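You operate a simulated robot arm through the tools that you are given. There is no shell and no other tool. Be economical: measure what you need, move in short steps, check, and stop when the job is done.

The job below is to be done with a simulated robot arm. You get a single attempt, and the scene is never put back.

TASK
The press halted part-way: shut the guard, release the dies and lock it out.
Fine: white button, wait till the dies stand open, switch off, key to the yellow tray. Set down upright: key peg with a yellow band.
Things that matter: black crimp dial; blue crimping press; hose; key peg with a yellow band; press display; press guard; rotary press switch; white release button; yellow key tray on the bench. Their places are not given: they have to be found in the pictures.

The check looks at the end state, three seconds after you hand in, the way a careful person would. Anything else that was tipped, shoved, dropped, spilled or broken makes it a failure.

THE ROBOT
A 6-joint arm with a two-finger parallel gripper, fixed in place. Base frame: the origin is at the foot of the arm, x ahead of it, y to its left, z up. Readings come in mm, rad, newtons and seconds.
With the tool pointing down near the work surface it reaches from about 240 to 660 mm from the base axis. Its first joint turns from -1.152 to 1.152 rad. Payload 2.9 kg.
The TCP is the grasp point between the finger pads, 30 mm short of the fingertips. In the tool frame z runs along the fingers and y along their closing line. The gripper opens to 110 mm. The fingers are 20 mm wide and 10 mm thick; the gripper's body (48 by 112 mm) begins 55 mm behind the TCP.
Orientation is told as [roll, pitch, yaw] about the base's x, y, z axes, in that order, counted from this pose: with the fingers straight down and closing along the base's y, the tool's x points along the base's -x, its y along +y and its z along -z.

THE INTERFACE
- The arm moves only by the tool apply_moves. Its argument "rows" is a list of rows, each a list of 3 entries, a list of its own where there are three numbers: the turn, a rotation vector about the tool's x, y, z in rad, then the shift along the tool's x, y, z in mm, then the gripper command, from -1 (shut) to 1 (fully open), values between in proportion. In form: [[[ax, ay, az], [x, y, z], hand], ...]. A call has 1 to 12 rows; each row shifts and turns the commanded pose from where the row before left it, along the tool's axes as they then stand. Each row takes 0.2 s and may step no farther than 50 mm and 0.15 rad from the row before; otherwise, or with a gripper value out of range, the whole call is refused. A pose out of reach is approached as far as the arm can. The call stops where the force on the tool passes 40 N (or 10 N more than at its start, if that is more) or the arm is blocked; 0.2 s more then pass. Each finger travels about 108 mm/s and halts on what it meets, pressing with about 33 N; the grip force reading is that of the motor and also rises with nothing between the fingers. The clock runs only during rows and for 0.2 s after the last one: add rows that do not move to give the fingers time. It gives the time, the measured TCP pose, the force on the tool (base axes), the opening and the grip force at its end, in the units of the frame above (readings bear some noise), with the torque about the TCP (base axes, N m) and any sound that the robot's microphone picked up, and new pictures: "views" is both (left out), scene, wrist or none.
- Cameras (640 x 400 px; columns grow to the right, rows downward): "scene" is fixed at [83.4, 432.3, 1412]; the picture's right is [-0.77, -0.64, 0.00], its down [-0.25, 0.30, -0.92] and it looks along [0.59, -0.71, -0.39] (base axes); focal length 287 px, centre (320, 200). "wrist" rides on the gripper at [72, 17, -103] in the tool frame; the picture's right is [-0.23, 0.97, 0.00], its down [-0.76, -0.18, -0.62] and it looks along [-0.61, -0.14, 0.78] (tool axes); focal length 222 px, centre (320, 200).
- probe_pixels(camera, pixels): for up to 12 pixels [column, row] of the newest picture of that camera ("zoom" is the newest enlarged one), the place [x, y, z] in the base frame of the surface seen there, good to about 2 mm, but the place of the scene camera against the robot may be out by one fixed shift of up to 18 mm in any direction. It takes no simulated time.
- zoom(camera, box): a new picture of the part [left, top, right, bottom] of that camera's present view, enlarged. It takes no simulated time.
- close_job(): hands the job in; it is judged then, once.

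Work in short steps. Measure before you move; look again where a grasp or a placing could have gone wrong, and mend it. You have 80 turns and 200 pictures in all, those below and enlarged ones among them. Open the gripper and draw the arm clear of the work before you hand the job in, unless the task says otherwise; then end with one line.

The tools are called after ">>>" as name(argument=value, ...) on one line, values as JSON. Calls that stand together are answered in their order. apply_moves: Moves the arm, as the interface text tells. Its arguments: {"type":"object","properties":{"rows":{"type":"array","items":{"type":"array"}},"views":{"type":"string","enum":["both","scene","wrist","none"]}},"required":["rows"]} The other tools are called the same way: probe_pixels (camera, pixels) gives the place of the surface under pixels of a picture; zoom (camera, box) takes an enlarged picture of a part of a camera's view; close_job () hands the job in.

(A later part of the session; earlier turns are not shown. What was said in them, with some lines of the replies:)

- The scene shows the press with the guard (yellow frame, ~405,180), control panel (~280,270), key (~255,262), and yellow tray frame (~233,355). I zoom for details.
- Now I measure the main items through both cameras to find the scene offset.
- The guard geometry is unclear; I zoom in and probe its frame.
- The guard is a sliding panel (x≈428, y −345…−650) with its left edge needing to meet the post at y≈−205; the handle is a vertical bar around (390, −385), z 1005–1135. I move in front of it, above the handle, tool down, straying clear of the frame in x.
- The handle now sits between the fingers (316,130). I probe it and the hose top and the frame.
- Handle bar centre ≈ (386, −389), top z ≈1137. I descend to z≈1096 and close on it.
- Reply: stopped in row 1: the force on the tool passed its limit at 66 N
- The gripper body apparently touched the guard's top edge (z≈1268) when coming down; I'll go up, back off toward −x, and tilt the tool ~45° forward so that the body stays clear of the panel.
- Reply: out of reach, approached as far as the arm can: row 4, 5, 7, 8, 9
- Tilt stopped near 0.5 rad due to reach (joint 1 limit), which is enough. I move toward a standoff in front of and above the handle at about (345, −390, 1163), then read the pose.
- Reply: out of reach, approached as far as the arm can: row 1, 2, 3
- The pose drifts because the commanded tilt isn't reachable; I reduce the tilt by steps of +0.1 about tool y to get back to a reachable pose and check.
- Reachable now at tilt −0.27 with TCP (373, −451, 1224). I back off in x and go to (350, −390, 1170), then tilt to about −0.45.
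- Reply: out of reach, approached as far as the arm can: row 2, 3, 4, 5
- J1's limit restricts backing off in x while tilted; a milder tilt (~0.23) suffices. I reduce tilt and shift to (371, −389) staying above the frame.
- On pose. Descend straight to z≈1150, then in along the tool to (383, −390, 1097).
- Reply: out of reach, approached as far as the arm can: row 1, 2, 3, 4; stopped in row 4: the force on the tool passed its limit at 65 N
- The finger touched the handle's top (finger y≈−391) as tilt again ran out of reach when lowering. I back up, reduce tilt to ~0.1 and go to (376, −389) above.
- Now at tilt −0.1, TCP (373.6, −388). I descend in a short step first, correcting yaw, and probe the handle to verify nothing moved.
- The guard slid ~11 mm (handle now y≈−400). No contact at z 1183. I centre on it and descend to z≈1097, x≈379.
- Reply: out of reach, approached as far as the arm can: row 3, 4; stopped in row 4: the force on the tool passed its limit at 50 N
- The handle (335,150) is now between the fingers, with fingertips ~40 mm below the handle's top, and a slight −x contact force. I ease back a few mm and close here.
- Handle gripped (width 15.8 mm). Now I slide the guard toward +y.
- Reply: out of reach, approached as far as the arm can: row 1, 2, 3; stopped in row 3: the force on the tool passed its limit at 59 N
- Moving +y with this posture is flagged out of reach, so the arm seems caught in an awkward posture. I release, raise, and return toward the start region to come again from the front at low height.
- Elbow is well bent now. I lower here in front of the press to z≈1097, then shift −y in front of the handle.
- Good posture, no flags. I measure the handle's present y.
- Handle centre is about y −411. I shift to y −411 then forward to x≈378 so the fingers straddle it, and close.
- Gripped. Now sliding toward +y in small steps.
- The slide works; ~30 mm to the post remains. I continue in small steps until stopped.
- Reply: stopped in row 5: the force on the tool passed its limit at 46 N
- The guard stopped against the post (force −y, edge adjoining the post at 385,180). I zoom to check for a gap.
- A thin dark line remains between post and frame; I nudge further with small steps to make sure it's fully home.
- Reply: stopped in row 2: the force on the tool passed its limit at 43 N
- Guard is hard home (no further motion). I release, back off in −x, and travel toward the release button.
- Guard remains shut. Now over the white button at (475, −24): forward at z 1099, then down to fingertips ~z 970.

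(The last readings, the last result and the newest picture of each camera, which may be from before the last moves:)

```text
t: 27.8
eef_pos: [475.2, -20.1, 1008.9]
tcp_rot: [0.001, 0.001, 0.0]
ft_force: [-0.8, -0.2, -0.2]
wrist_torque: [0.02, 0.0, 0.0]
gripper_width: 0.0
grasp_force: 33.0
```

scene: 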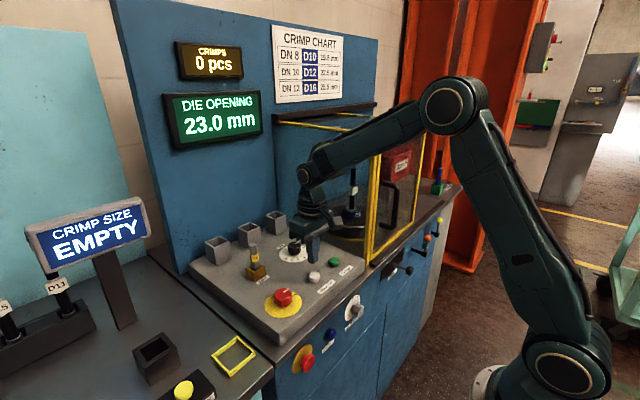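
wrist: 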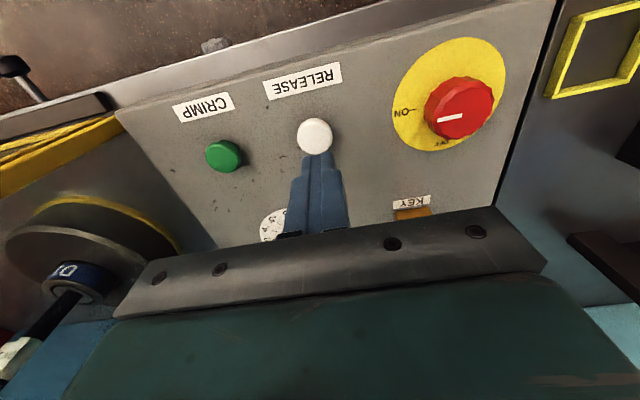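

Close view now; I measure the button, switch knob and tray precisely.

>>> probe_pixels(camera="wrist", pixels=[[315, 133], [300, 130], [331, 130], [315, 120], [315, 147], [460, 105], [450, 118], [487, 95], [432, 112], [470, 132], [415, 213], [370, 165]])

>>> zoom(camera="wrist", box=[380, 30, 520, 160])

```text
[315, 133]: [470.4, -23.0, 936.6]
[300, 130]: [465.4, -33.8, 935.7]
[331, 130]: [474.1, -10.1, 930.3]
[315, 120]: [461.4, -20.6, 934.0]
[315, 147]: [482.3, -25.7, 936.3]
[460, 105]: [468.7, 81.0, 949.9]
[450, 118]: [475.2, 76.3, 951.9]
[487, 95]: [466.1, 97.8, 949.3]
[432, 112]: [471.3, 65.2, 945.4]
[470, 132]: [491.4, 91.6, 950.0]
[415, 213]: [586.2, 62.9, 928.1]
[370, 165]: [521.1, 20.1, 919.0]
```

```text
3.08 times, centred on (450, 95) of wrist
```

zoom: 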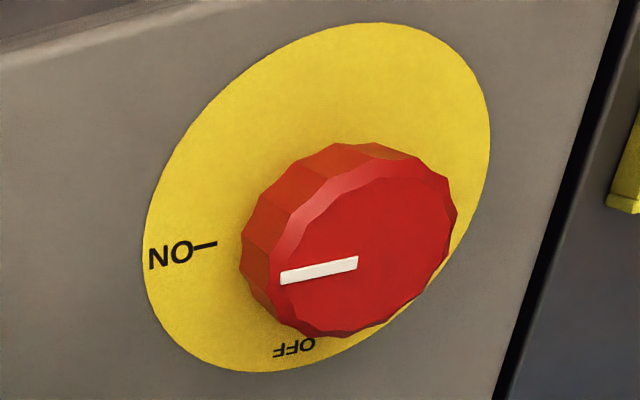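

Button centre ≈ (473, −23), top z 937; fingertips at z≈979. I lower 38 mm, then in 3 mm steps to press.

>>> apply_moves(rows=[[[0, 0, 0], [1, -3, 20], -1], [[0, 0, 0], [0, 0, 18], -1], [[0, 0, 0], [0, 0, 3], -1], [[0, 0, 0], [0, 0, 3], -1], [[0, 0, 0], [0, 0, 2], -1], [[0, 0, 0], [0, 0, 2], -1]], views="scene")

```text
t: 29.2
eef_pos: [475.0, -26.8, 961.5]
tcp_rot: [-0.001, -0.001, 0.002]
ft_force: [-1.2, 2.4, 4.9]
wrist_torque: [0.09, 0.07, 0.0]
gripper_width: 0.0
grasp_force: 33.3
heard: click
```

scene: 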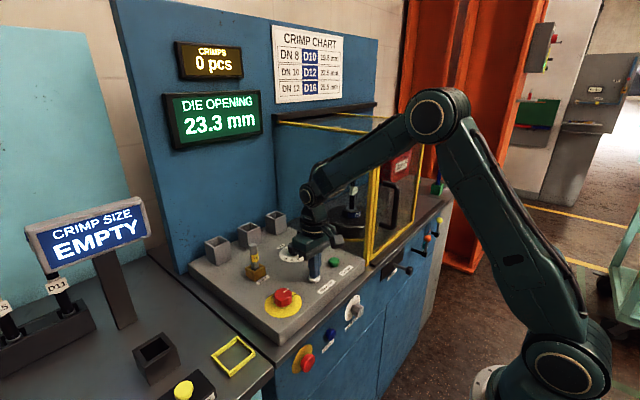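

Click heard and the opening rises to 23.3 mm. I lift off and wait to see whether it keeps going.

>>> apply_moves(rows=[[[0, 0, 0], [0, 0, -20], -1], [[0, 0, 0], [0, 0, -20], -1], [[0, 0, 0], [0, 0, 0], -1], [[0, 0, 0], [0, 0, 0], -1], [[0, 0, 0], [0, 0, 0], -1], [[0, 0, 0], [0, 0, 0], -1]])

```text
t: 30.6
eef_pos: [474.0, -26.9, 1001.7]
tcp_rot: [0.0, -0.001, 0.002]
ft_force: [0.0, -0.4, -0.8]
wrist_torque: [0.0, -0.02, -0.03]
gripper_width: 0.1
grasp_force: 33.0
```

scene: 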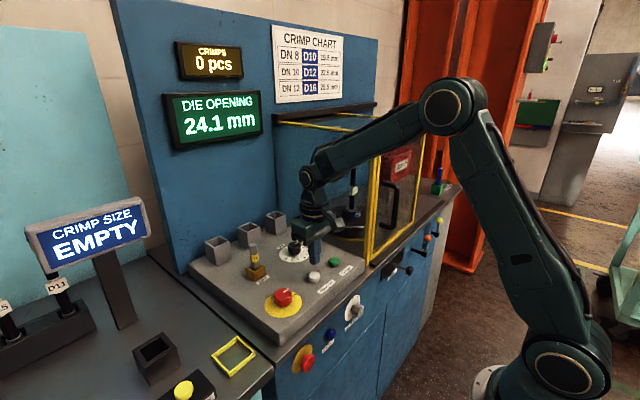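
wrist: 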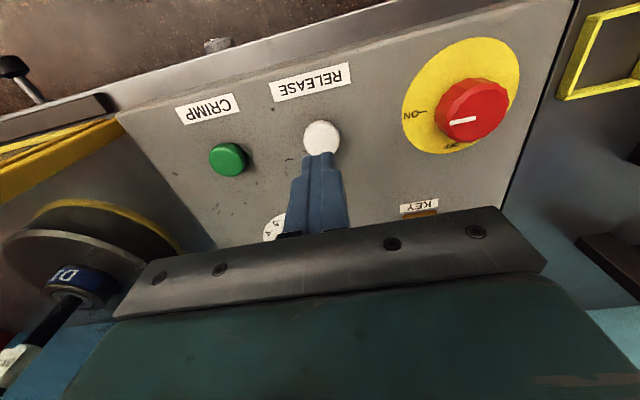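

It continues by itself (24.1 mm). While waiting, I move up and over toward the switch knob (≈(471, 85)), opening the gripper.

>>> apply_moves(rows=[[[0, 0, 0], [0, 0, -40], -0.6], [[0, 0, 0], [0, 36, 0], -0.1], [[0, 0, 0], [0, 36, 0], 0.2], [[0, 0, 0], [1, 36, 0], 0.3], [[0, 0, 0], [0, 0, 0], 0.3], [[0, 0, 0], [0, 0, 0], 0.3], [[0, 0, 0], [0, 0, 0], 0.3], [[0, 0, 0], [0, 0, 0], 0.3], [[0, 0, 0], [0, 0, 0], 0.3], [[0, 0, 0], [0, 0, 0], 0.3]])

>>> zoom(camera="wrist", box=[220, 50, 420, 220])

```text
t: 32.8
eef_pos: [473.8, 81.4, 1041.1]
tcp_rot: [0.0, 0.0, 0.002]
ft_force: [-0.7, 0.4, 0.0]
wrist_torque: [0.01, 0.02, 0.01]
gripper_width: 71.5
grasp_force: 0.0
```

scene: 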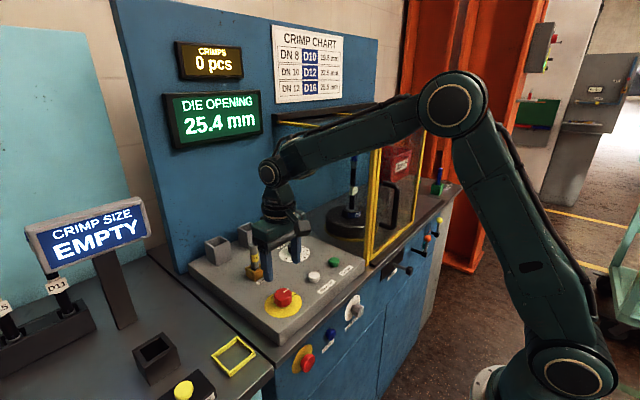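
wrist: 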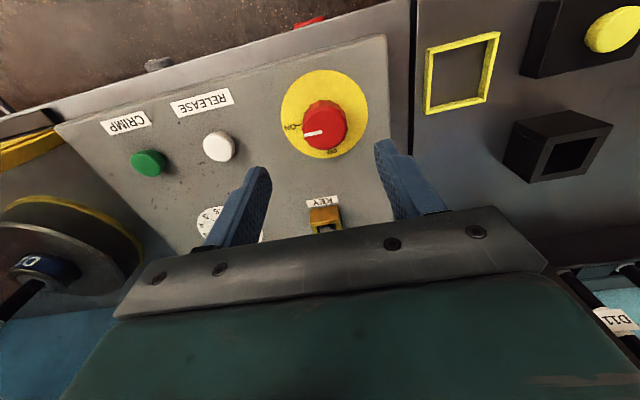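

```text
2.35 times, centred on (320, 135) of wrist
```

zoom: 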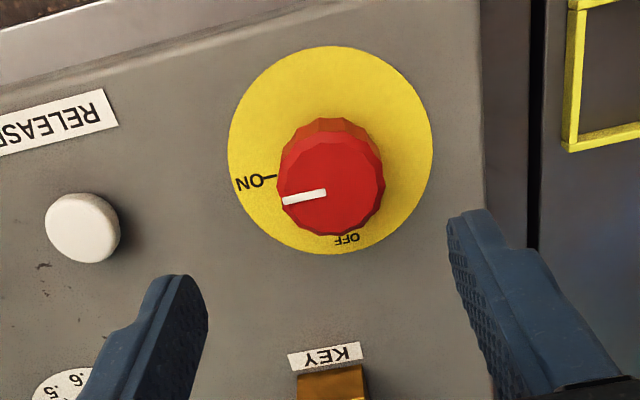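

Opening 25.4 mm and rising. I probe the knob top, key and tray.

>>> probe_pixels(camera="zoom", pixels=[[330, 185], [285, 185], [382, 180], [330, 140], [330, 232], [255, 182], [345, 242], [330, 50], [232, 150], [430, 150]])

>>> probe_pixels(camera="wrist", pixels=[[323, 220], [327, 228], [431, 80], [489, 68], [430, 45], [427, 108], [485, 97], [494, 37], [458, 75], [313, 228]])

>>> probe_pixels(camera="scene", pixels=[[253, 246], [252, 256], [254, 264], [257, 272]])

```text
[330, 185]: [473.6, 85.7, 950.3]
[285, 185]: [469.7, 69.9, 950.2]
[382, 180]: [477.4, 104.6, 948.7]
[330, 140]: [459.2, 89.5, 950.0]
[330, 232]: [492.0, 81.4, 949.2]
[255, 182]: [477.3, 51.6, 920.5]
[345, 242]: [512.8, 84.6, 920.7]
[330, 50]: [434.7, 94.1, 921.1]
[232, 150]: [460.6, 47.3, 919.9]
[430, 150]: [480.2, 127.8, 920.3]
```

```text
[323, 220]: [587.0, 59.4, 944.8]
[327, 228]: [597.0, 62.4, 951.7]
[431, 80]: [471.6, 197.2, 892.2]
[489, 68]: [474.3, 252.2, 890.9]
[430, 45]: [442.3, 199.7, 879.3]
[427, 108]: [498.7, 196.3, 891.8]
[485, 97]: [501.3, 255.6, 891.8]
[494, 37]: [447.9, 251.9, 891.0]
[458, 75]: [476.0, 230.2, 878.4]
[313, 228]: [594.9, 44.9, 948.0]
```

```text
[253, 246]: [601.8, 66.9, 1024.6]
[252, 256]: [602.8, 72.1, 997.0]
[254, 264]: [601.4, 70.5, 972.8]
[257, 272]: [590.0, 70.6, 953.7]
```

Knob centre ≈ (475, 87), z 920–950; ON faces −y, OFF faces +x, so the turn is +90° about base z. While waiting, I pre-rotate the gripper −45° and centre over the knob.

>>> apply_moves(rows=[[[0, 0, 0], [-1.5, 5.5, 0], 0.2], [[0, 0, 0.131], [0, 0, 0], 0.2], [[0, 0, 0.131], [0, 0, 0], 0.2], [[0, 0, 0.131], [0, 0, 0], 0.2], [[0, 0, 0.131], [0, 0, 0], 0.2], [[0, 0, 0.131], [0, 0, 0], 0.2], [[0, 0, 0.131], [0, 0, 0], 0.2], [[0, 0, 0], [0, 0, 0], 0.2], [[0, 0, 0], [0, 0, 0], 0.2], [[0, 0, 0], [0, 0, 0], 0.2], [[0, 0, 0], [0, 0, 0], 0.2], [[0, 0, 0], [0, 0, 0], 0.2]])

```text
t: 35.4
eef_pos: [473.6, 86.5, 1040.8]
tcp_rot: [0.002, -0.002, -0.786]
ft_force: [-0.4, 0.3, 0.1]
wrist_torque: [0.01, -0.02, 0.02]
gripper_width: 65.9
grasp_force: 0.1
```

scene: 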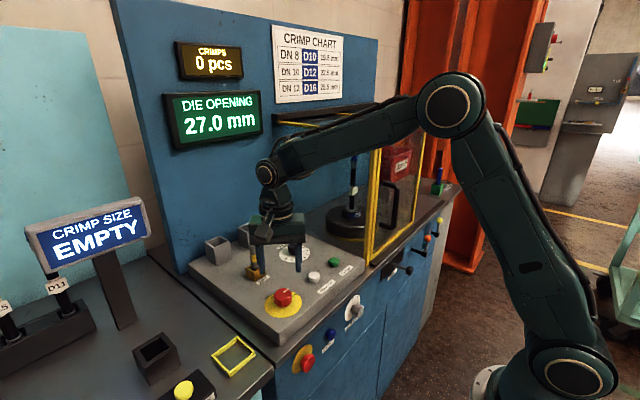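
wrist: 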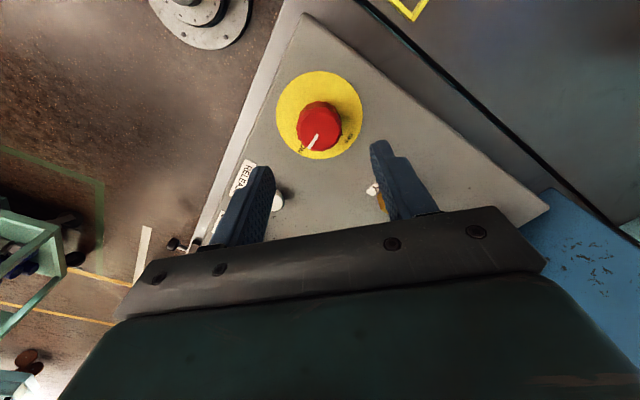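

27.0 mm. I lower to the knob (fingertips z≈927) while waiting, without closing.

>>> apply_moves(rows=[[[0, 0, 0], [0, 0, 42], 0.2], [[0, 0, 0], [0, 0, 30], 0.2], [[0, 0, 0], [0, 0, 11], 0.2], [[0, 0, 0], [0, 0, 0], 0.2], [[0, 0, 0], [0, 0, 0], 0.2], [[0, 0, 0], [0, 0, 0], 0.2], [[0, 0, 0], [0, 0, 0], 0.2], [[0, 0, 0], [0, 0, 0], 0.2], [[0, 0, 0], [0, 0, 0], 0.2], [[0, 0, 0], [0, 0, 0], 0.2], [[0, 0, 0], [0, 0, 0], 0.2], [[0, 0, 0], [0, 0, 0], 0.2]])

>>> apply_moves(rows=[[[0, 0, 0], [0, 0, 0], 0.2], [[0, 0, 0], [0, 0, 0], 0.2], [[0, 0, 0], [0, 0, 0], 0.2], [[0, 0, 0], [0, 0, 0], 0.2], [[0, 0, 0], [0, 0, 0], 0.2], [[0, 0, 0], [0, 0, 0], 0.2], [[0, 0, 0], [0, 0, 0], 0.2], [[0, 0, 0], [0, 0, 0], 0.2], [[0, 0, 0], [0, 0, 0], 0.2], [[0, 0, 0], [0, 0, 0], 0.2], [[0, 0, 0], [0, 0, 0], 0.2], [[0, 0, 0], [0, 0, 0], 0.2]], views="scene")

```text
t: 38.0
eef_pos: [474.9, 88.9, 958.4]
tcp_rot: [-0.001, 0.0, -0.787]
ft_force: [0.4, 0.7, 0.2]
wrist_torque: [0.0, 0.0, 0.02]
gripper_width: 66.0
grasp_force: 0.1
```

scene: 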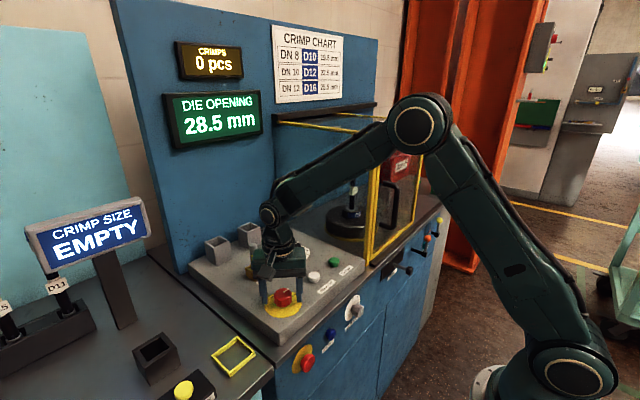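
wrist: 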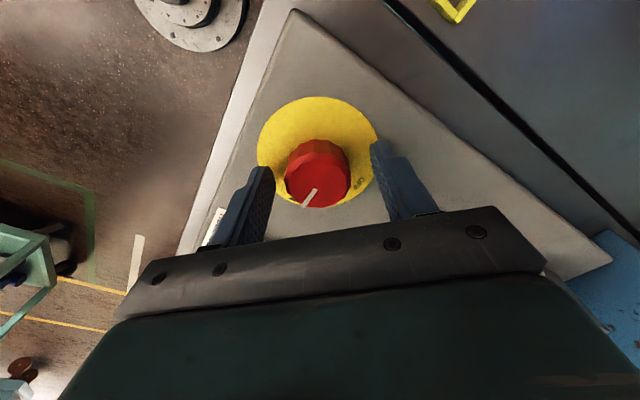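

```text
t: 40.6
eef_pos: [475.0, 88.3, 956.9]
tcp_rot: [0.0, 0.001, -0.787]
ft_force: [0.6, -0.2, 0.1]
wrist_torque: [0.04, 0.01, 0.01]
gripper_width: 65.9
grasp_force: 0.1
```

scene: 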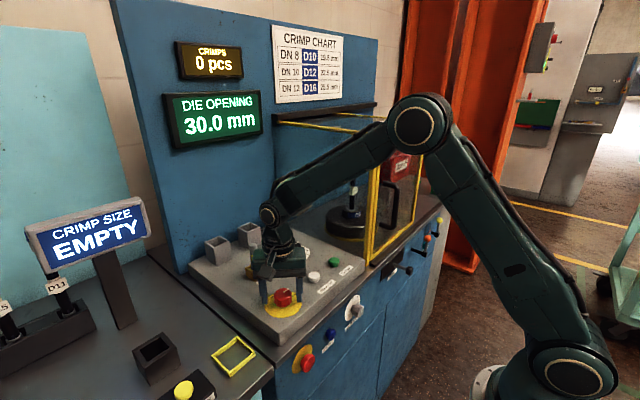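

30.0 mm now; I check whether it stops here by waiting more.

>>> apply_moves(rows=[[[0, 0, 0], [0, 0, 0], 0.2], [[0, 0, 0], [0, 0, 0], 0.2], [[0, 0, 0], [0, 0, 0], 0.2], [[0, 0, 0], [0, 0, 0], 0.2], [[0, 0, 0], [0, 0, 0], 0.2], [[0, 0, 0], [0, 0, 0], 0.2], [[0, 0, 0], [0, 0, 0], 0.2], [[0, 0, 0], [0, 0, 0], 0.2], [[0, 0, 0], [0, 0, 0], 0.2], [[0, 0, 0], [0, 0, 0], 0.2], [[0, 0, 0], [0, 0, 0], 0.2], [[0, 0, 0], [0, 0, 0], 0.2]], views="scene")

```text
t: 43.2
eef_pos: [474.8, 87.4, 957.7]
tcp_rot: [0.001, -0.001, -0.785]
ft_force: [-0.2, -0.2, -0.4]
wrist_torque: [0.01, 0.01, 0.01]
gripper_width: 66.1
grasp_force: 0.1
```

scene: 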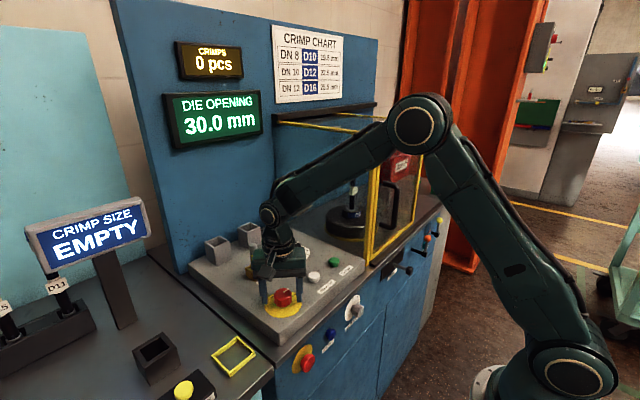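

The dies stand open at 30.0 mm, steady. I close on the knob and begin turning +90° about base z (negative about tool z).

>>> apply_moves(rows=[[[0, 0, 0], [0, 0, 0], -0.1], [[0, 0, 0], [0, 0, 0], -0.6], [[0, 0, 0], [0, 0, 0], -0.6], [[0, 0, -0.13], [0, 0, 0], -0.6], [[0, 0, -0.13], [0, 0, 0], -0.6], [[0, 0, -0.13], [0, 0, 0], -0.6], [[0, 0, -0.13], [0, 0, 0], -0.6], [[0, 0, -0.13], [0, 0, 0], -0.6], [[0, 0, -0.13], [0, 0, 0], -0.6]])

```text
t: 45.2
eef_pos: [473.4, 84.8, 958.2]
tcp_rot: [-0.001, 0.007, -0.007]
ft_force: [-22.1, -21.1, 4.0]
wrist_torque: [-0.25, -0.32, 0.01]
gripper_width: 41.7
grasp_force: 44.8
```

scene: 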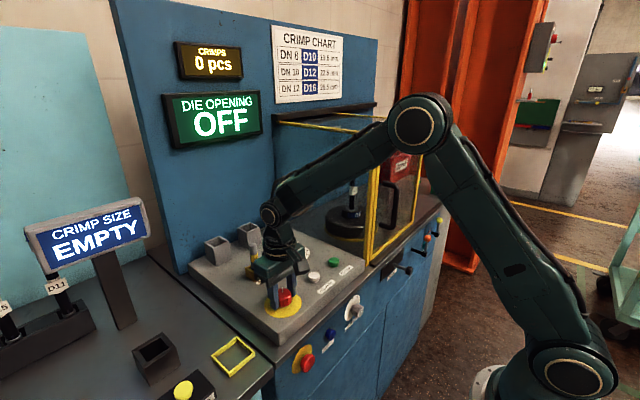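
wrist: 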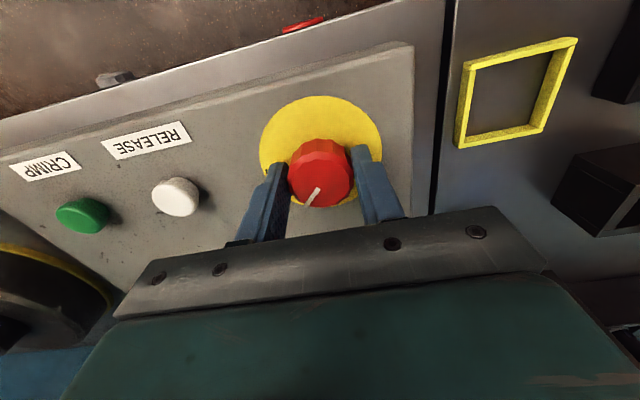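

Display reads OFF already; the knob is at ~45°. I relieve the lateral force slightly and finish the turn.

>>> apply_moves(rows=[[[0, 0, 0], [1, -1, 0], -0.6], [[0, 0, -0.11], [0, 0, 0], -0.6], [[0, 0, -0.13], [0, 0, 0], -0.6], [[0, 0, -0.13], [0, 0, 0], -0.6], [[0, 0, -0.13], [0, 0, 0], -0.6], [[0, 0, -0.13], [0, 0, 0], -0.6], [[0, 0, -0.13], [0, 0, 0], -0.6], [[0, 0, 0], [0, 0, 0], -0.6]])

```text
t: 47.0
eef_pos: [474.2, 83.2, 957.3]
tcp_rot: [-0.002, 0.002, 0.75]
ft_force: [-6.3, -28.3, 0.4]
wrist_torque: [-0.33, 0.04, 0.0]
gripper_width: 41.4
grasp_force: 44.8
```

scene: 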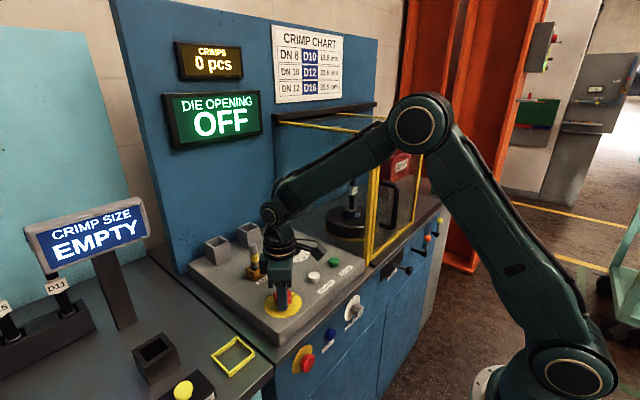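
wrist: 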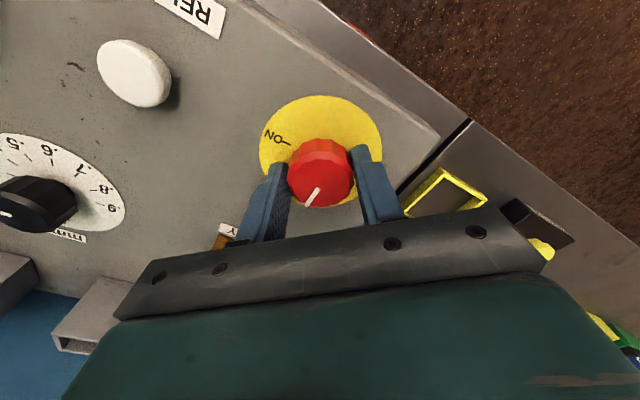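

Turned. I open, lift straight up 110 mm and rotate back, then check the pointer and the key.

>>> apply_moves(rows=[[[0, 0, 0], [0, 0, 0], 0.0], [[0, 0, 0], [0, 0, 0], 0.1], [[0, 0, 0], [0, 0, -45], 0.1], [[0, 0, 0], [0, 0, -45], 0.1], [[0, 0, 0], [0, 0, -40], 0.1], [[0, 0, 0.13], [0, 0, 0], 0.1], [[0, 0, 0.13], [0, 0, 0], 0.1], [[0, 0, 0.13], [0, 0, 0], 0.1], [[0, 0, 0.13], [0, 0, 0], 0.1], [[0, 0, 0.13], [0, 0, 0], 0.1], [[0, 0, 0.1], [0, 0, 0], 0.1], [[0, 0, 0], [0, 0, 0], 0.1]])

```text
t: 49.6
eef_pos: [474.1, 86.5, 1087.6]
tcp_rot: [0.002, 0.001, 0.003]
ft_force: [0.2, 0.3, -0.1]
wrist_torque: [0.0, 0.02, 0.01]
gripper_width: 60.8
grasp_force: 0.0
```

scene: 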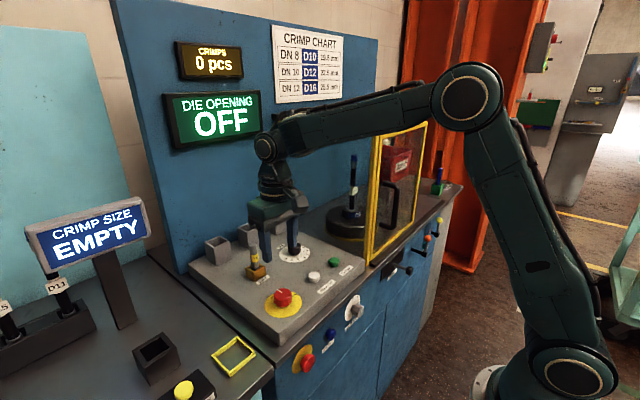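
wrist: 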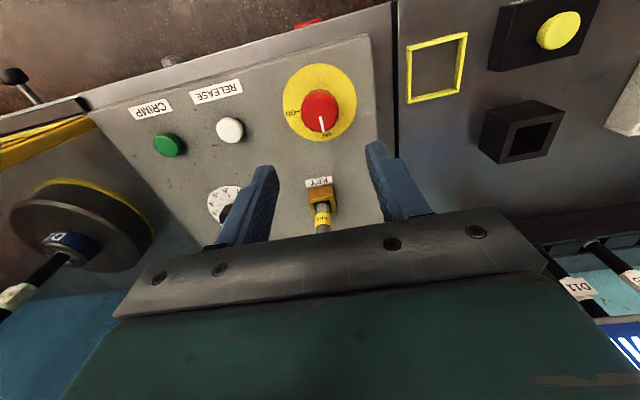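

Pointer now at OFF. Next the key: zoom and measure it.

>>> zoom(camera="scene", box=[225, 230, 285, 290])

>>> probe_pixels(camera="wrist", pixels=[[321, 210], [321, 220], [316, 218], [328, 218], [322, 230], [310, 195], [336, 190], [313, 205]])

>>> probe_pixels(camera="scene", pixels=[[253, 245], [248, 246], [257, 247], [253, 232], [252, 255], [246, 266], [267, 271]])

```text
6.67 times, centred on (255, 260) of scene
```

zoom: 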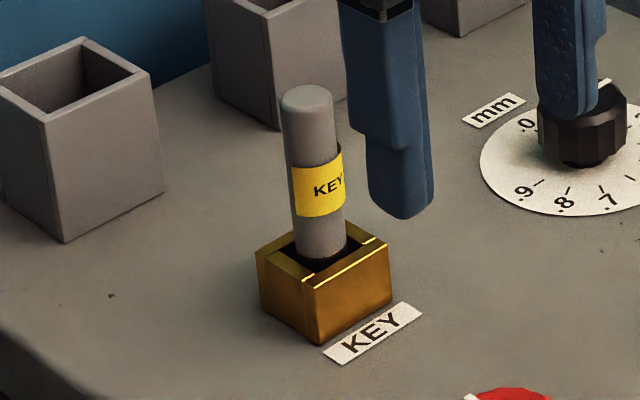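

```text
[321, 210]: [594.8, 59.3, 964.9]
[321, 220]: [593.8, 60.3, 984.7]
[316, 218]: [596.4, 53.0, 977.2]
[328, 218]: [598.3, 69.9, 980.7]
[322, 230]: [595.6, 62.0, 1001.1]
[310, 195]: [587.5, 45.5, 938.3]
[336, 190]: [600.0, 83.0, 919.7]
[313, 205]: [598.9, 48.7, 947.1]
```

```text
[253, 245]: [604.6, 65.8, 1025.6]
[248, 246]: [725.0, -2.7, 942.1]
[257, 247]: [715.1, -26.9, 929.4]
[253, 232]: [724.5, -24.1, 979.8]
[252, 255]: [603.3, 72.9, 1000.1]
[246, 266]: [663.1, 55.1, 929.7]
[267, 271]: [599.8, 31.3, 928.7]
```

Key peg: centre ≈ (603, 61), Ø≈17, top ≈1018, socket top ≈948. I check the neighbouring boxes' heights and move over the key at z 1087.

>>> probe_pixels(camera="scene", pixels=[[213, 240], [221, 240], [236, 233], [246, 245], [216, 255], [210, 238]])

>>> apply_moves(rows=[[[0, 0, 0], [-43, -8, 0], -0.2], [[0, 0, 0], [-43, -8, 0], -0.2], [[0, 0, 0], [-43, -9, 0], -0.2], [[0, 0, 0], [0, 0, 0], -0.2]])

```text
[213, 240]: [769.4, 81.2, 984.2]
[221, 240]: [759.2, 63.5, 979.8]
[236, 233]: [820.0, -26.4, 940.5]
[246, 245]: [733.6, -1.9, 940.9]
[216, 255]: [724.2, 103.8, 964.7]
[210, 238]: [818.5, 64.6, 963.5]
```

```text
t: 50.6
eef_pos: [602.7, 61.5, 1086.9]
tcp_rot: [0.0, 0.001, 0.004]
ft_force: [0.2, 0.3, -0.4]
wrist_torque: [-0.04, -0.02, -0.01]
gripper_width: 44.0
grasp_force: 0.0
```

scene: 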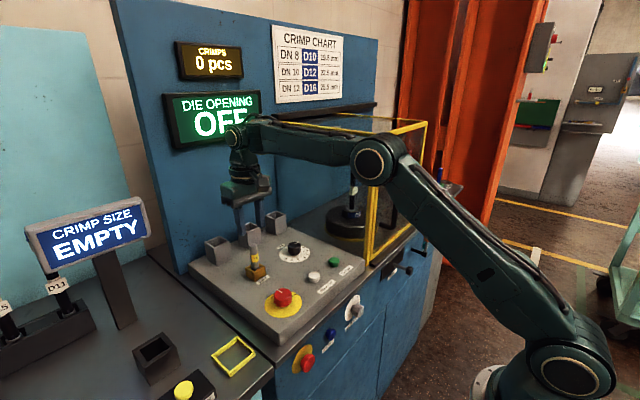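
wrist: 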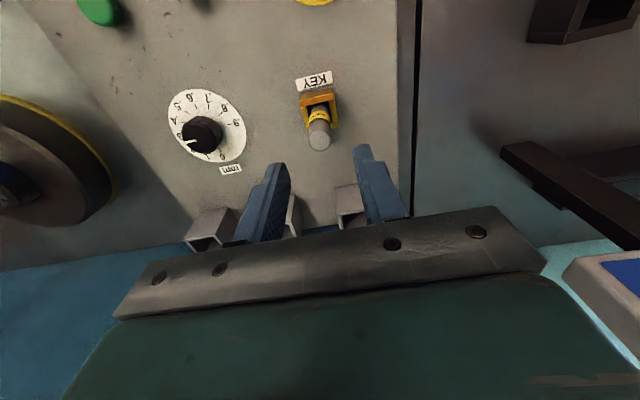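

Measure key top and socket from here.

>>> probe_pixels(camera="wrist", pixels=[[320, 141], [310, 141], [330, 141], [320, 149], [320, 133], [318, 120], [303, 120], [336, 115]])

>>> zoom(camera="wrist", box=[280, 70, 360, 170])

```text
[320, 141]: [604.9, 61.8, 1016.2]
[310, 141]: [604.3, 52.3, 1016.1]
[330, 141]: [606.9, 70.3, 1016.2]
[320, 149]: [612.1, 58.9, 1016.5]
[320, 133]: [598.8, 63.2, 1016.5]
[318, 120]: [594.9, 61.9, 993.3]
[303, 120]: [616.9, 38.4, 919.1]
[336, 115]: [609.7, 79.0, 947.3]
```

```text
4.00 times, centred on (320, 120) of wrist
```

zoom: 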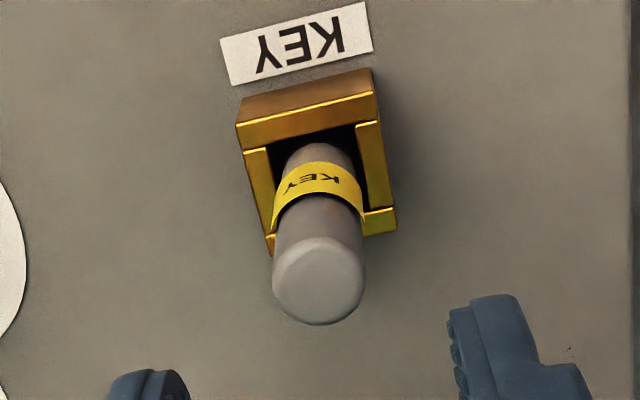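

Centre (605, 61.3). Descend to TCP z≈991 and close.

>>> apply_moves(rows=[[[0, 0, 0], [-2, 0, 40], -0.2], [[0, 0, 0], [0, 0, 40], -0.2], [[0, 0, 0], [0, 0, 16], -0.2], [[0, 0, 0], [0, 0, 0], -0.5], [[0, 0, 0], [0, 0, 0], -0.8], [[0, 0, 0], [0, 0, 0], -0.8]])

```text
t: 52.0
eef_pos: [604.9, 62.0, 992.2]
tcp_rot: [0.0, 0.0, 0.005]
ft_force: [0.1, 0.1, 0.9]
wrist_torque: [0.01, 0.01, 0.03]
gripper_width: 19.0
grasp_force: 33.3
```

scene: 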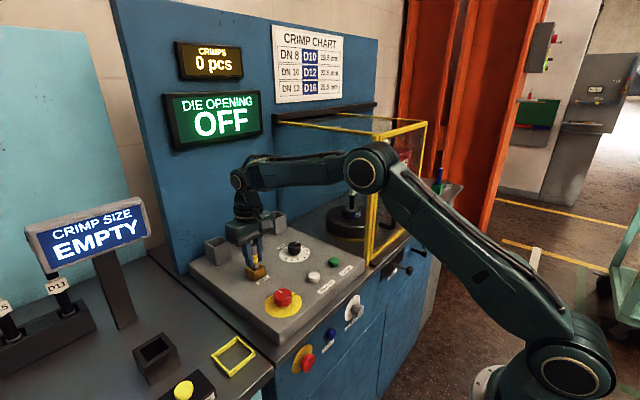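
wrist: 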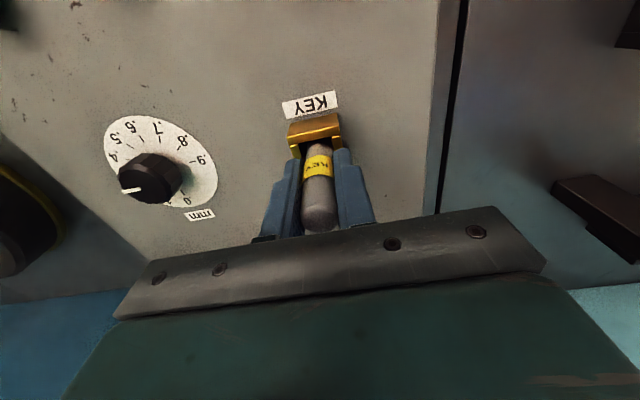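

Gripped at 19 mm. Lift straight up slowly.

>>> apply_moves(rows=[[[0, 0, 0], [0, 0, -8], -0.8], [[0, 0, 0], [0, 0, -20], -0.8], [[0, 0, 0], [0, 0, -30], -0.8], [[0, 0, 0], [0, 0, -32], -0.8], [[0, 0, 0], [0, 0, 0], -0.8]])

>>> zoom(camera="scene", box=[210, 190, 310, 290])

```text
t: 53.2
eef_pos: [603.4, 62.6, 1081.4]
tcp_rot: [0.001, 0.001, 0.005]
ft_force: [0.0, -0.6, -1.6]
wrist_torque: [0.0, -0.01, 0.0]
gripper_width: 19.1
grasp_force: 32.9
```

scene: 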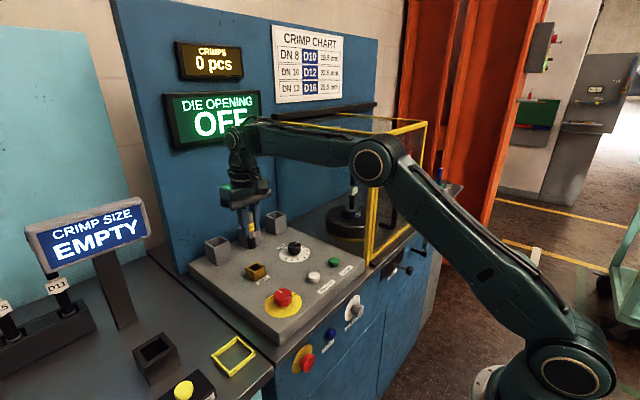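
wrist: 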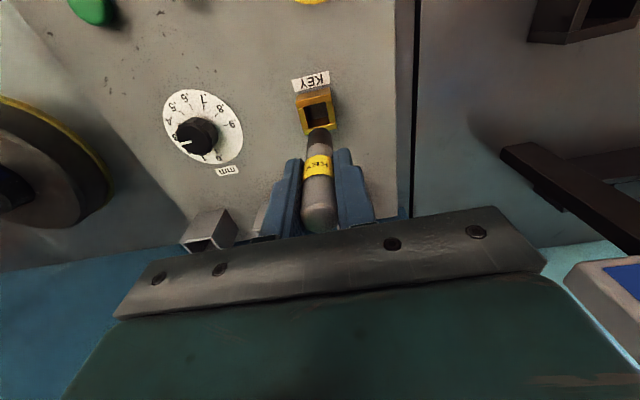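

```text
4.00 times, centred on (260, 240) of scene
```

zoom: 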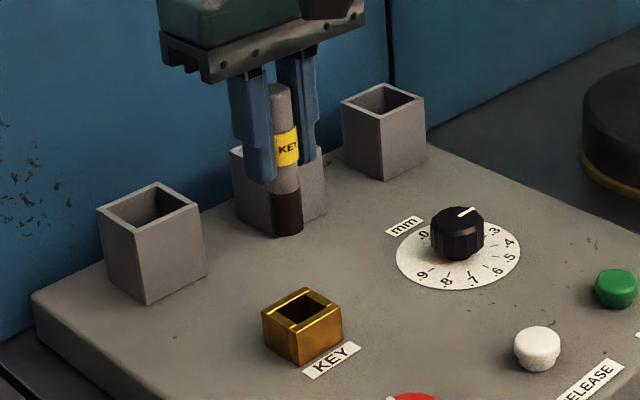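

Key is out cleanly. Probe its bottom to know the length below the TCP.

>>> probe_pixels(camera="zoom", pixels=[[287, 232], [287, 225], [285, 200], [282, 90], [282, 86]])

>>> probe_pixels(camera="wrist", pixels=[[319, 131], [319, 135], [318, 145], [330, 131]])

```text
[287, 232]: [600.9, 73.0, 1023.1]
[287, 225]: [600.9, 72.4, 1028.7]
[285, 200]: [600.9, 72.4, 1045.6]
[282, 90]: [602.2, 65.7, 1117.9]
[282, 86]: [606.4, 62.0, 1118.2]
```

```text
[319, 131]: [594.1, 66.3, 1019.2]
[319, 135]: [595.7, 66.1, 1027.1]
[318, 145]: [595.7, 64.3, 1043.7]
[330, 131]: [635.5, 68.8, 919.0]
```

Key bottom ≈ 68 mm below the TCP. Tray centre ≈ (473, 226), floor z≈878.5. I carry the key over the tray at this height.

>>> apply_moves(rows=[[[0, 0, 0], [26, 32, 0], -0.8], [[0, 0, 0], [26, 33, 0], -0.8], [[0, 0, 0], [26, 33, 0], -0.8], [[0, 0, 0], [26, 33, 0], -0.8], [[0, 0, 0], [26, 32, 0], -0.8], [[0, 0, 0], [0, 0, 40], -0.8], [[0, 0, 0], [0, 0, 40], -0.8], [[0, 0, 0], [0, 0, 0], -0.8]])

>>> zoom(camera="scene", box=[180, 280, 300, 390])

```text
t: 55.0
eef_pos: [474.9, 223.6, 1000.2]
tcp_rot: [-0.001, -0.001, 0.005]
ft_force: [0.4, -0.9, -1.4]
wrist_torque: [0.03, -0.01, 0.0]
gripper_width: 19.2
grasp_force: 32.8
```

scene: 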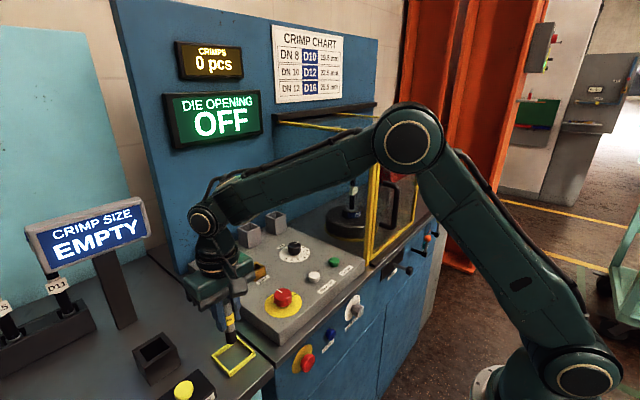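
wrist: 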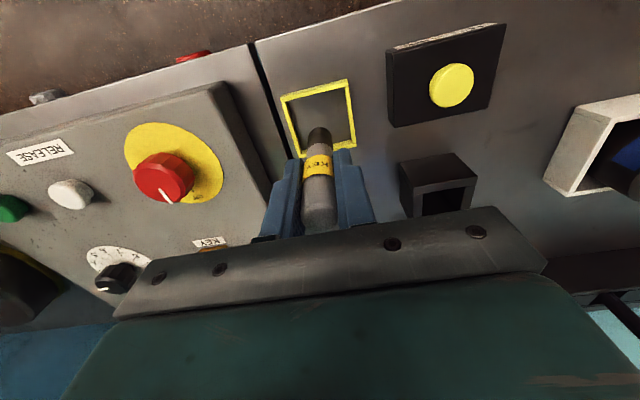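

```text
3.64 times, centred on (240, 335) of scene
```

zoom: 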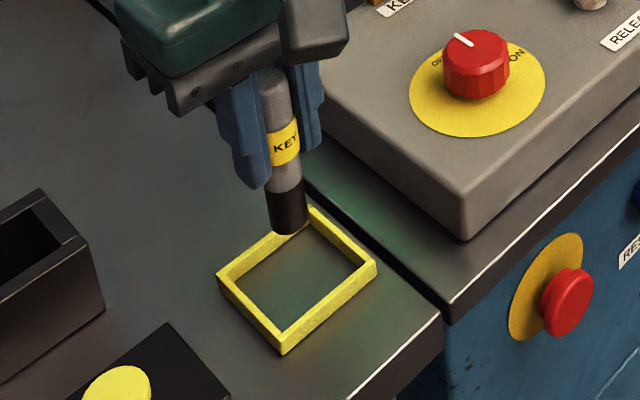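

Probe tray edges and key bottom from this view.

>>> probe_pixels(camera="wrist", pixels=[[289, 125], [350, 110], [315, 90], [340, 105], [292, 155], [352, 146], [319, 131], [319, 135], [305, 110], [345, 83], [284, 98]])

>>> probe_pixels(camera="zoom", pixels=[[290, 225], [290, 232], [235, 305], [330, 300], [340, 235], [285, 320], [295, 280]])

```text
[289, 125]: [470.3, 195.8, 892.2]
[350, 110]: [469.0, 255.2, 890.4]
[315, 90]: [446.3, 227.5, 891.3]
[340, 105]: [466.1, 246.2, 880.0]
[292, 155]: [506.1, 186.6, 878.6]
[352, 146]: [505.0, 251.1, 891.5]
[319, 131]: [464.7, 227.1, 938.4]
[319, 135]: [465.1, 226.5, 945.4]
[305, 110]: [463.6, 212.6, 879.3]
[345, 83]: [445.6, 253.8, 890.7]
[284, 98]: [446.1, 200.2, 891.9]
```

```text
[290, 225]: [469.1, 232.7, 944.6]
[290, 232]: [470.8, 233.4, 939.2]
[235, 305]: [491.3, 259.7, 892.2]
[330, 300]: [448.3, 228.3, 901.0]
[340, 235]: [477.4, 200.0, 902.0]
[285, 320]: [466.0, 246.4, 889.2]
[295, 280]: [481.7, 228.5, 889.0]
```

Tray centre (475.5, 225.5). I lower to just above contact, then step down reading the force.

>>> apply_moves(rows=[[[0, 0, 0], [-1, 2, 25], -0.8], [[0, 0, 0], [0, 0, 20], -0.8], [[0, 0, 0], [0, 0, 4], -0.8], [[0, 0, 0], [0, 0, 0], -0.8]], views="scene")

>>> zoom(camera="scene", box=[195, 310, 275, 390])

```text
t: 56.0
eef_pos: [475.0, 226.7, 952.9]
tcp_rot: [-0.002, -0.001, 0.004]
ft_force: [-0.1, -0.4, -1.4]
wrist_torque: [0.02, -0.02, -0.02]
gripper_width: 19.0
grasp_force: 33.4
```

scene: 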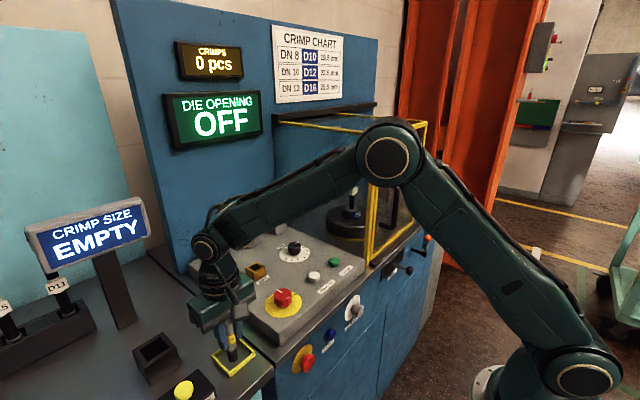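

```text
5.00 times, centred on (235, 350) of scene
```

zoom: 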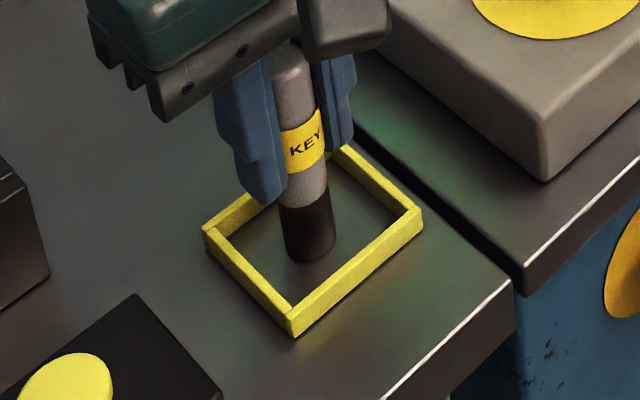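

The key hangs within the frame. Step down in ~1.5 mm increments.

>>> apply_moves(rows=[[[0, 0, 0], [0, 0, 1.5], -0.8], [[0, 0, 0], [0, 0, 1.5], -0.8], [[0, 0, 0], [0, 0, 0], -0.8]], views="none")

>>> apply_moves(rows=[[[0, 0, 0], [0, 0, 1.5], -0.8], [[0, 0, 0], [0, 0, 0], -0.8]], views="none")

```text
t: 56.8
eef_pos: [475.5, 225.9, 952.5]
tcp_rot: [0.0, -0.002, 0.006]
ft_force: [-2.1, -1.0, 15.6]
wrist_torque: [-0.23, 0.23, 0.01]
gripper_width: 19.1
grasp_force: 32.8
```

```text
t: 57.4
eef_pos: [474.5, 226.4, 952.4]
tcp_rot: [0.003, -0.005, 0.004]
ft_force: [-1.2, 0.2, 30.2]
wrist_torque: [0.23, 0.16, -0.02]
gripper_width: 19.0
grasp_force: 32.8
```

The key stands on the tray floor (30 N). I relieve the preload by ~3 mm, then open.

>>> apply_moves(rows=[[[0, 0, 0], [0, 0, -1.5], -0.8], [[0, 0, 0], [0, 0, -1.3], -0.8], [[0, 0, 0], [0, 0, 0], -0.8]], views="none")

```text
t: 58.2
eef_pos: [473.6, 226.3, 950.3]
tcp_rot: [-0.001, 0.001, 0.006]
ft_force: [4.1, 0.5, 8.2]
wrist_torque: [-0.08, -0.31, 0.0]
gripper_width: 18.9
grasp_force: 33.0
```

>>> apply_moves(rows=[[[0, 0, 0], [0, 0, -0.5], -0.75], [[0, 0, 0], [0, 0, 0], -0.65], [[0, 0, 0], [0, 0, 0], -0.5], [[0, 0, 0], [0, 0, 0], -0.35], [[0, 0, 0], [0, 0, 0], -0.3], [[0, 0, 0], [0, 0, 0], -0.3]])

>>> zoom(camera="scene", box=[195, 310, 275, 390])

```text
t: 59.6
eef_pos: [475.8, 225.8, 951.3]
tcp_rot: [0.0, 0.0, 0.006]
ft_force: [-0.9, 0.1, -0.2]
wrist_torque: [0.02, -0.01, 0.01]
gripper_width: 38.7
grasp_force: 0.1
```

scene: 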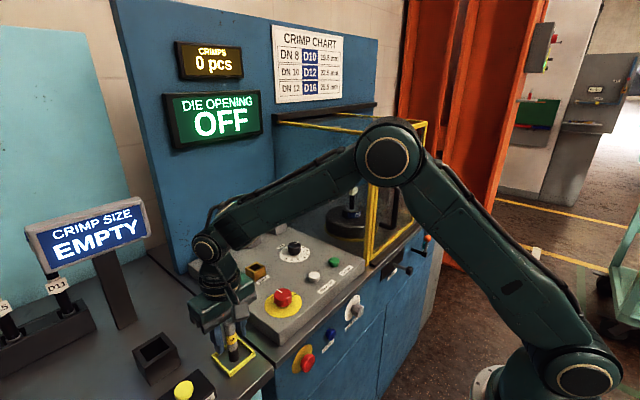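
wrist: 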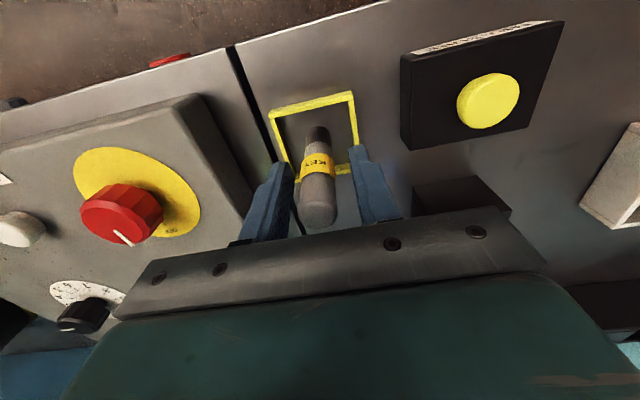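

```text
5.00 times, centred on (235, 350) of scene
```

zoom: 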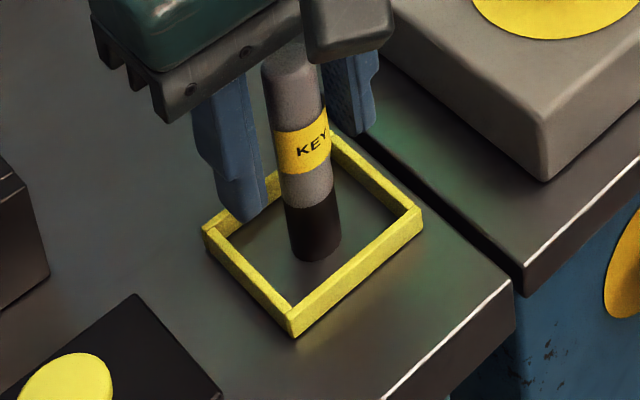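

The key stands upright, free within the frame. I raise the arm straight up and draw it back clear.

>>> apply_moves(rows=[[[0, 0, 0], [0, 0, -15], -0.3], [[0, 0, 0], [0, 0, -40], -0.3], [[0, 0, 0], [0, 0, -45], -0.3], [[0, 0, 0], [0, 0, -45], 0], [[0, 0, 0], [0, 0, -45], 0.3], [[0, 0, 0], [40, 0, -20], 0.6], [[0, 0, 0], [40, 0, 0], 0.8], [[0, 0, 0], [40, -20, 0], 0.8], [[0, 0, 0], [0, 0, 0], 0.8]])

>>> zoom(camera="scene", box=[140, 190, 440, 390])

>>> zoom(camera="scene", box=[185, 300, 285, 390])

```text
t: 61.6
eef_pos: [357.1, 204.5, 1165.2]
tcp_rot: [0.0, -0.001, 0.004]
ft_force: [-0.2, 0.1, -0.3]
wrist_torque: [-0.02, -0.01, 0.02]
gripper_width: 99.0
grasp_force: 0.0
```

scene: 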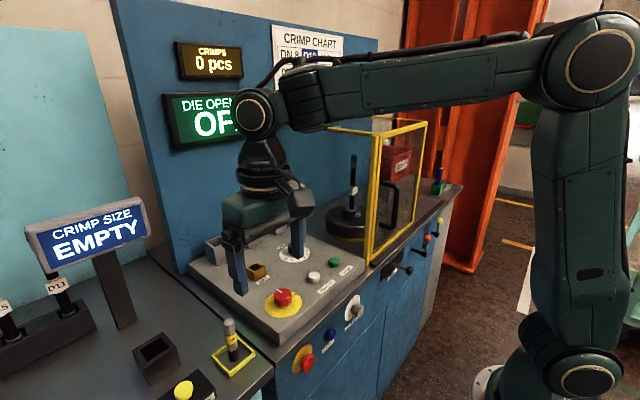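
wrist: 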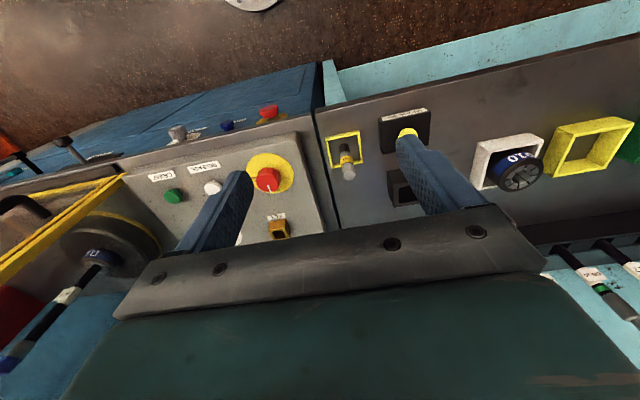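

```text
2.00 times, centred on (290, 290) of scene
```

zoom: 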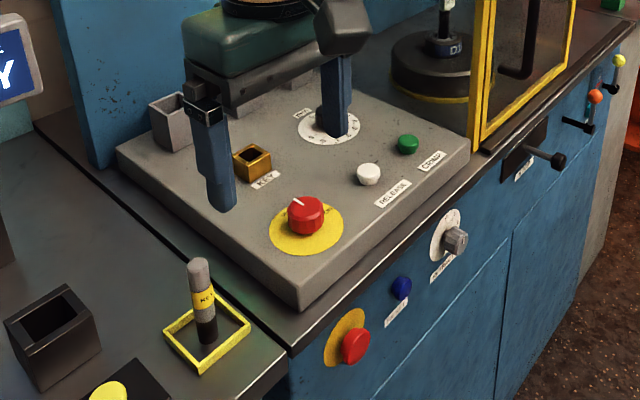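

```text
4.44 times, centred on (235, 345) of scene
```

zoom: 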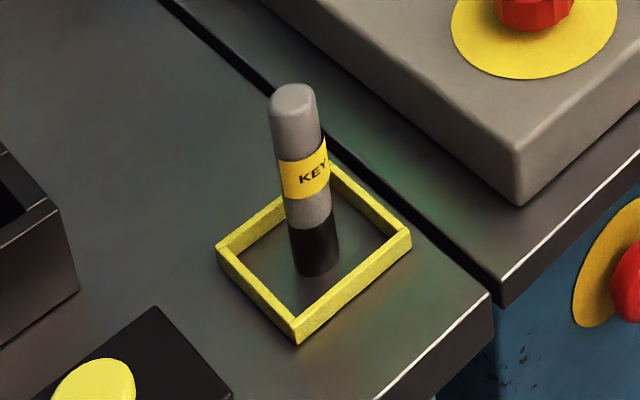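

The key stands upright. But the wrist view shows another yellow frame at (590,145) on the bench, so I look closer before handing in.

>>> zoom(camera="wrist", box=[320, 80, 640, 280])

>>> probe_pixels(camera="wrist", pixels=[[590, 145], [562, 165], [595, 122], [625, 145], [580, 185], [512, 145], [545, 160]])

>>> zoom(camera="scene", box=[330, 110, 450, 270])

```text
2.00 times, centred on (480, 180) of wrist
```

zoom: 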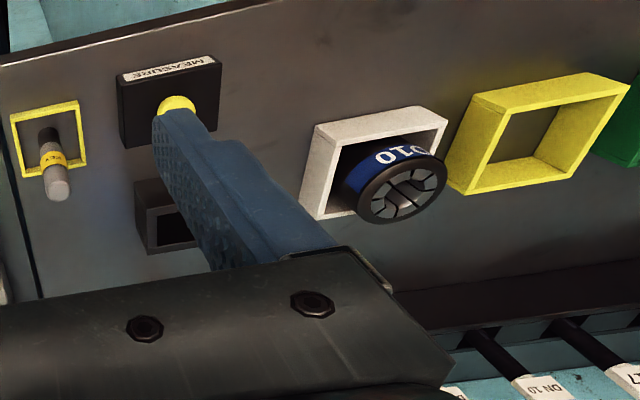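

```text
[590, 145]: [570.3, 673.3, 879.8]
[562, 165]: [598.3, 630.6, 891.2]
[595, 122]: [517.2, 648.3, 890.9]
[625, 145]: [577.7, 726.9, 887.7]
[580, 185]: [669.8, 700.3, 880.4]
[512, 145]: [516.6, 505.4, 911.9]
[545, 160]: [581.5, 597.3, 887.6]
```

```text
2.50 times, centred on (390, 190) of scene
```

zoom: 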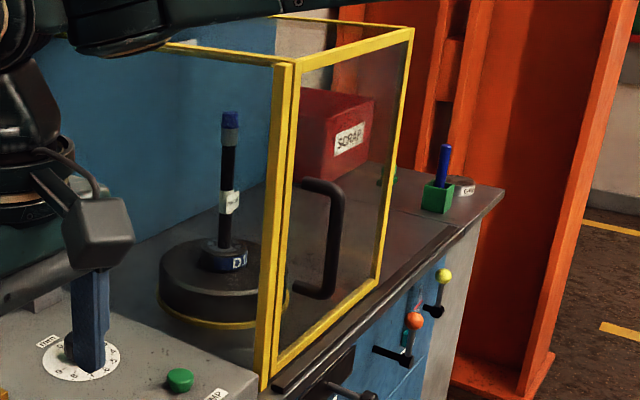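

Press guard shut against its post, dies at 30.0 mm, switch OFF, key upright in the small yellow tray. The other yellow frame, at about (555, 660), lies among the white and green trays and beyond the arm's reach, so the small frame beside the press is the key tray. The gripper is open and clear; I hand in.

>>> close_job()

```text
The job is handed in.
```

I shut the guard against its post, released the dies to 30.0 mm open and turned the press switch off. The key peg stands upright in the small yellow tray beside the press. There is a second, larger yellow tray farther along the bench, out of the arm's reach, which I took not to be the key tray.
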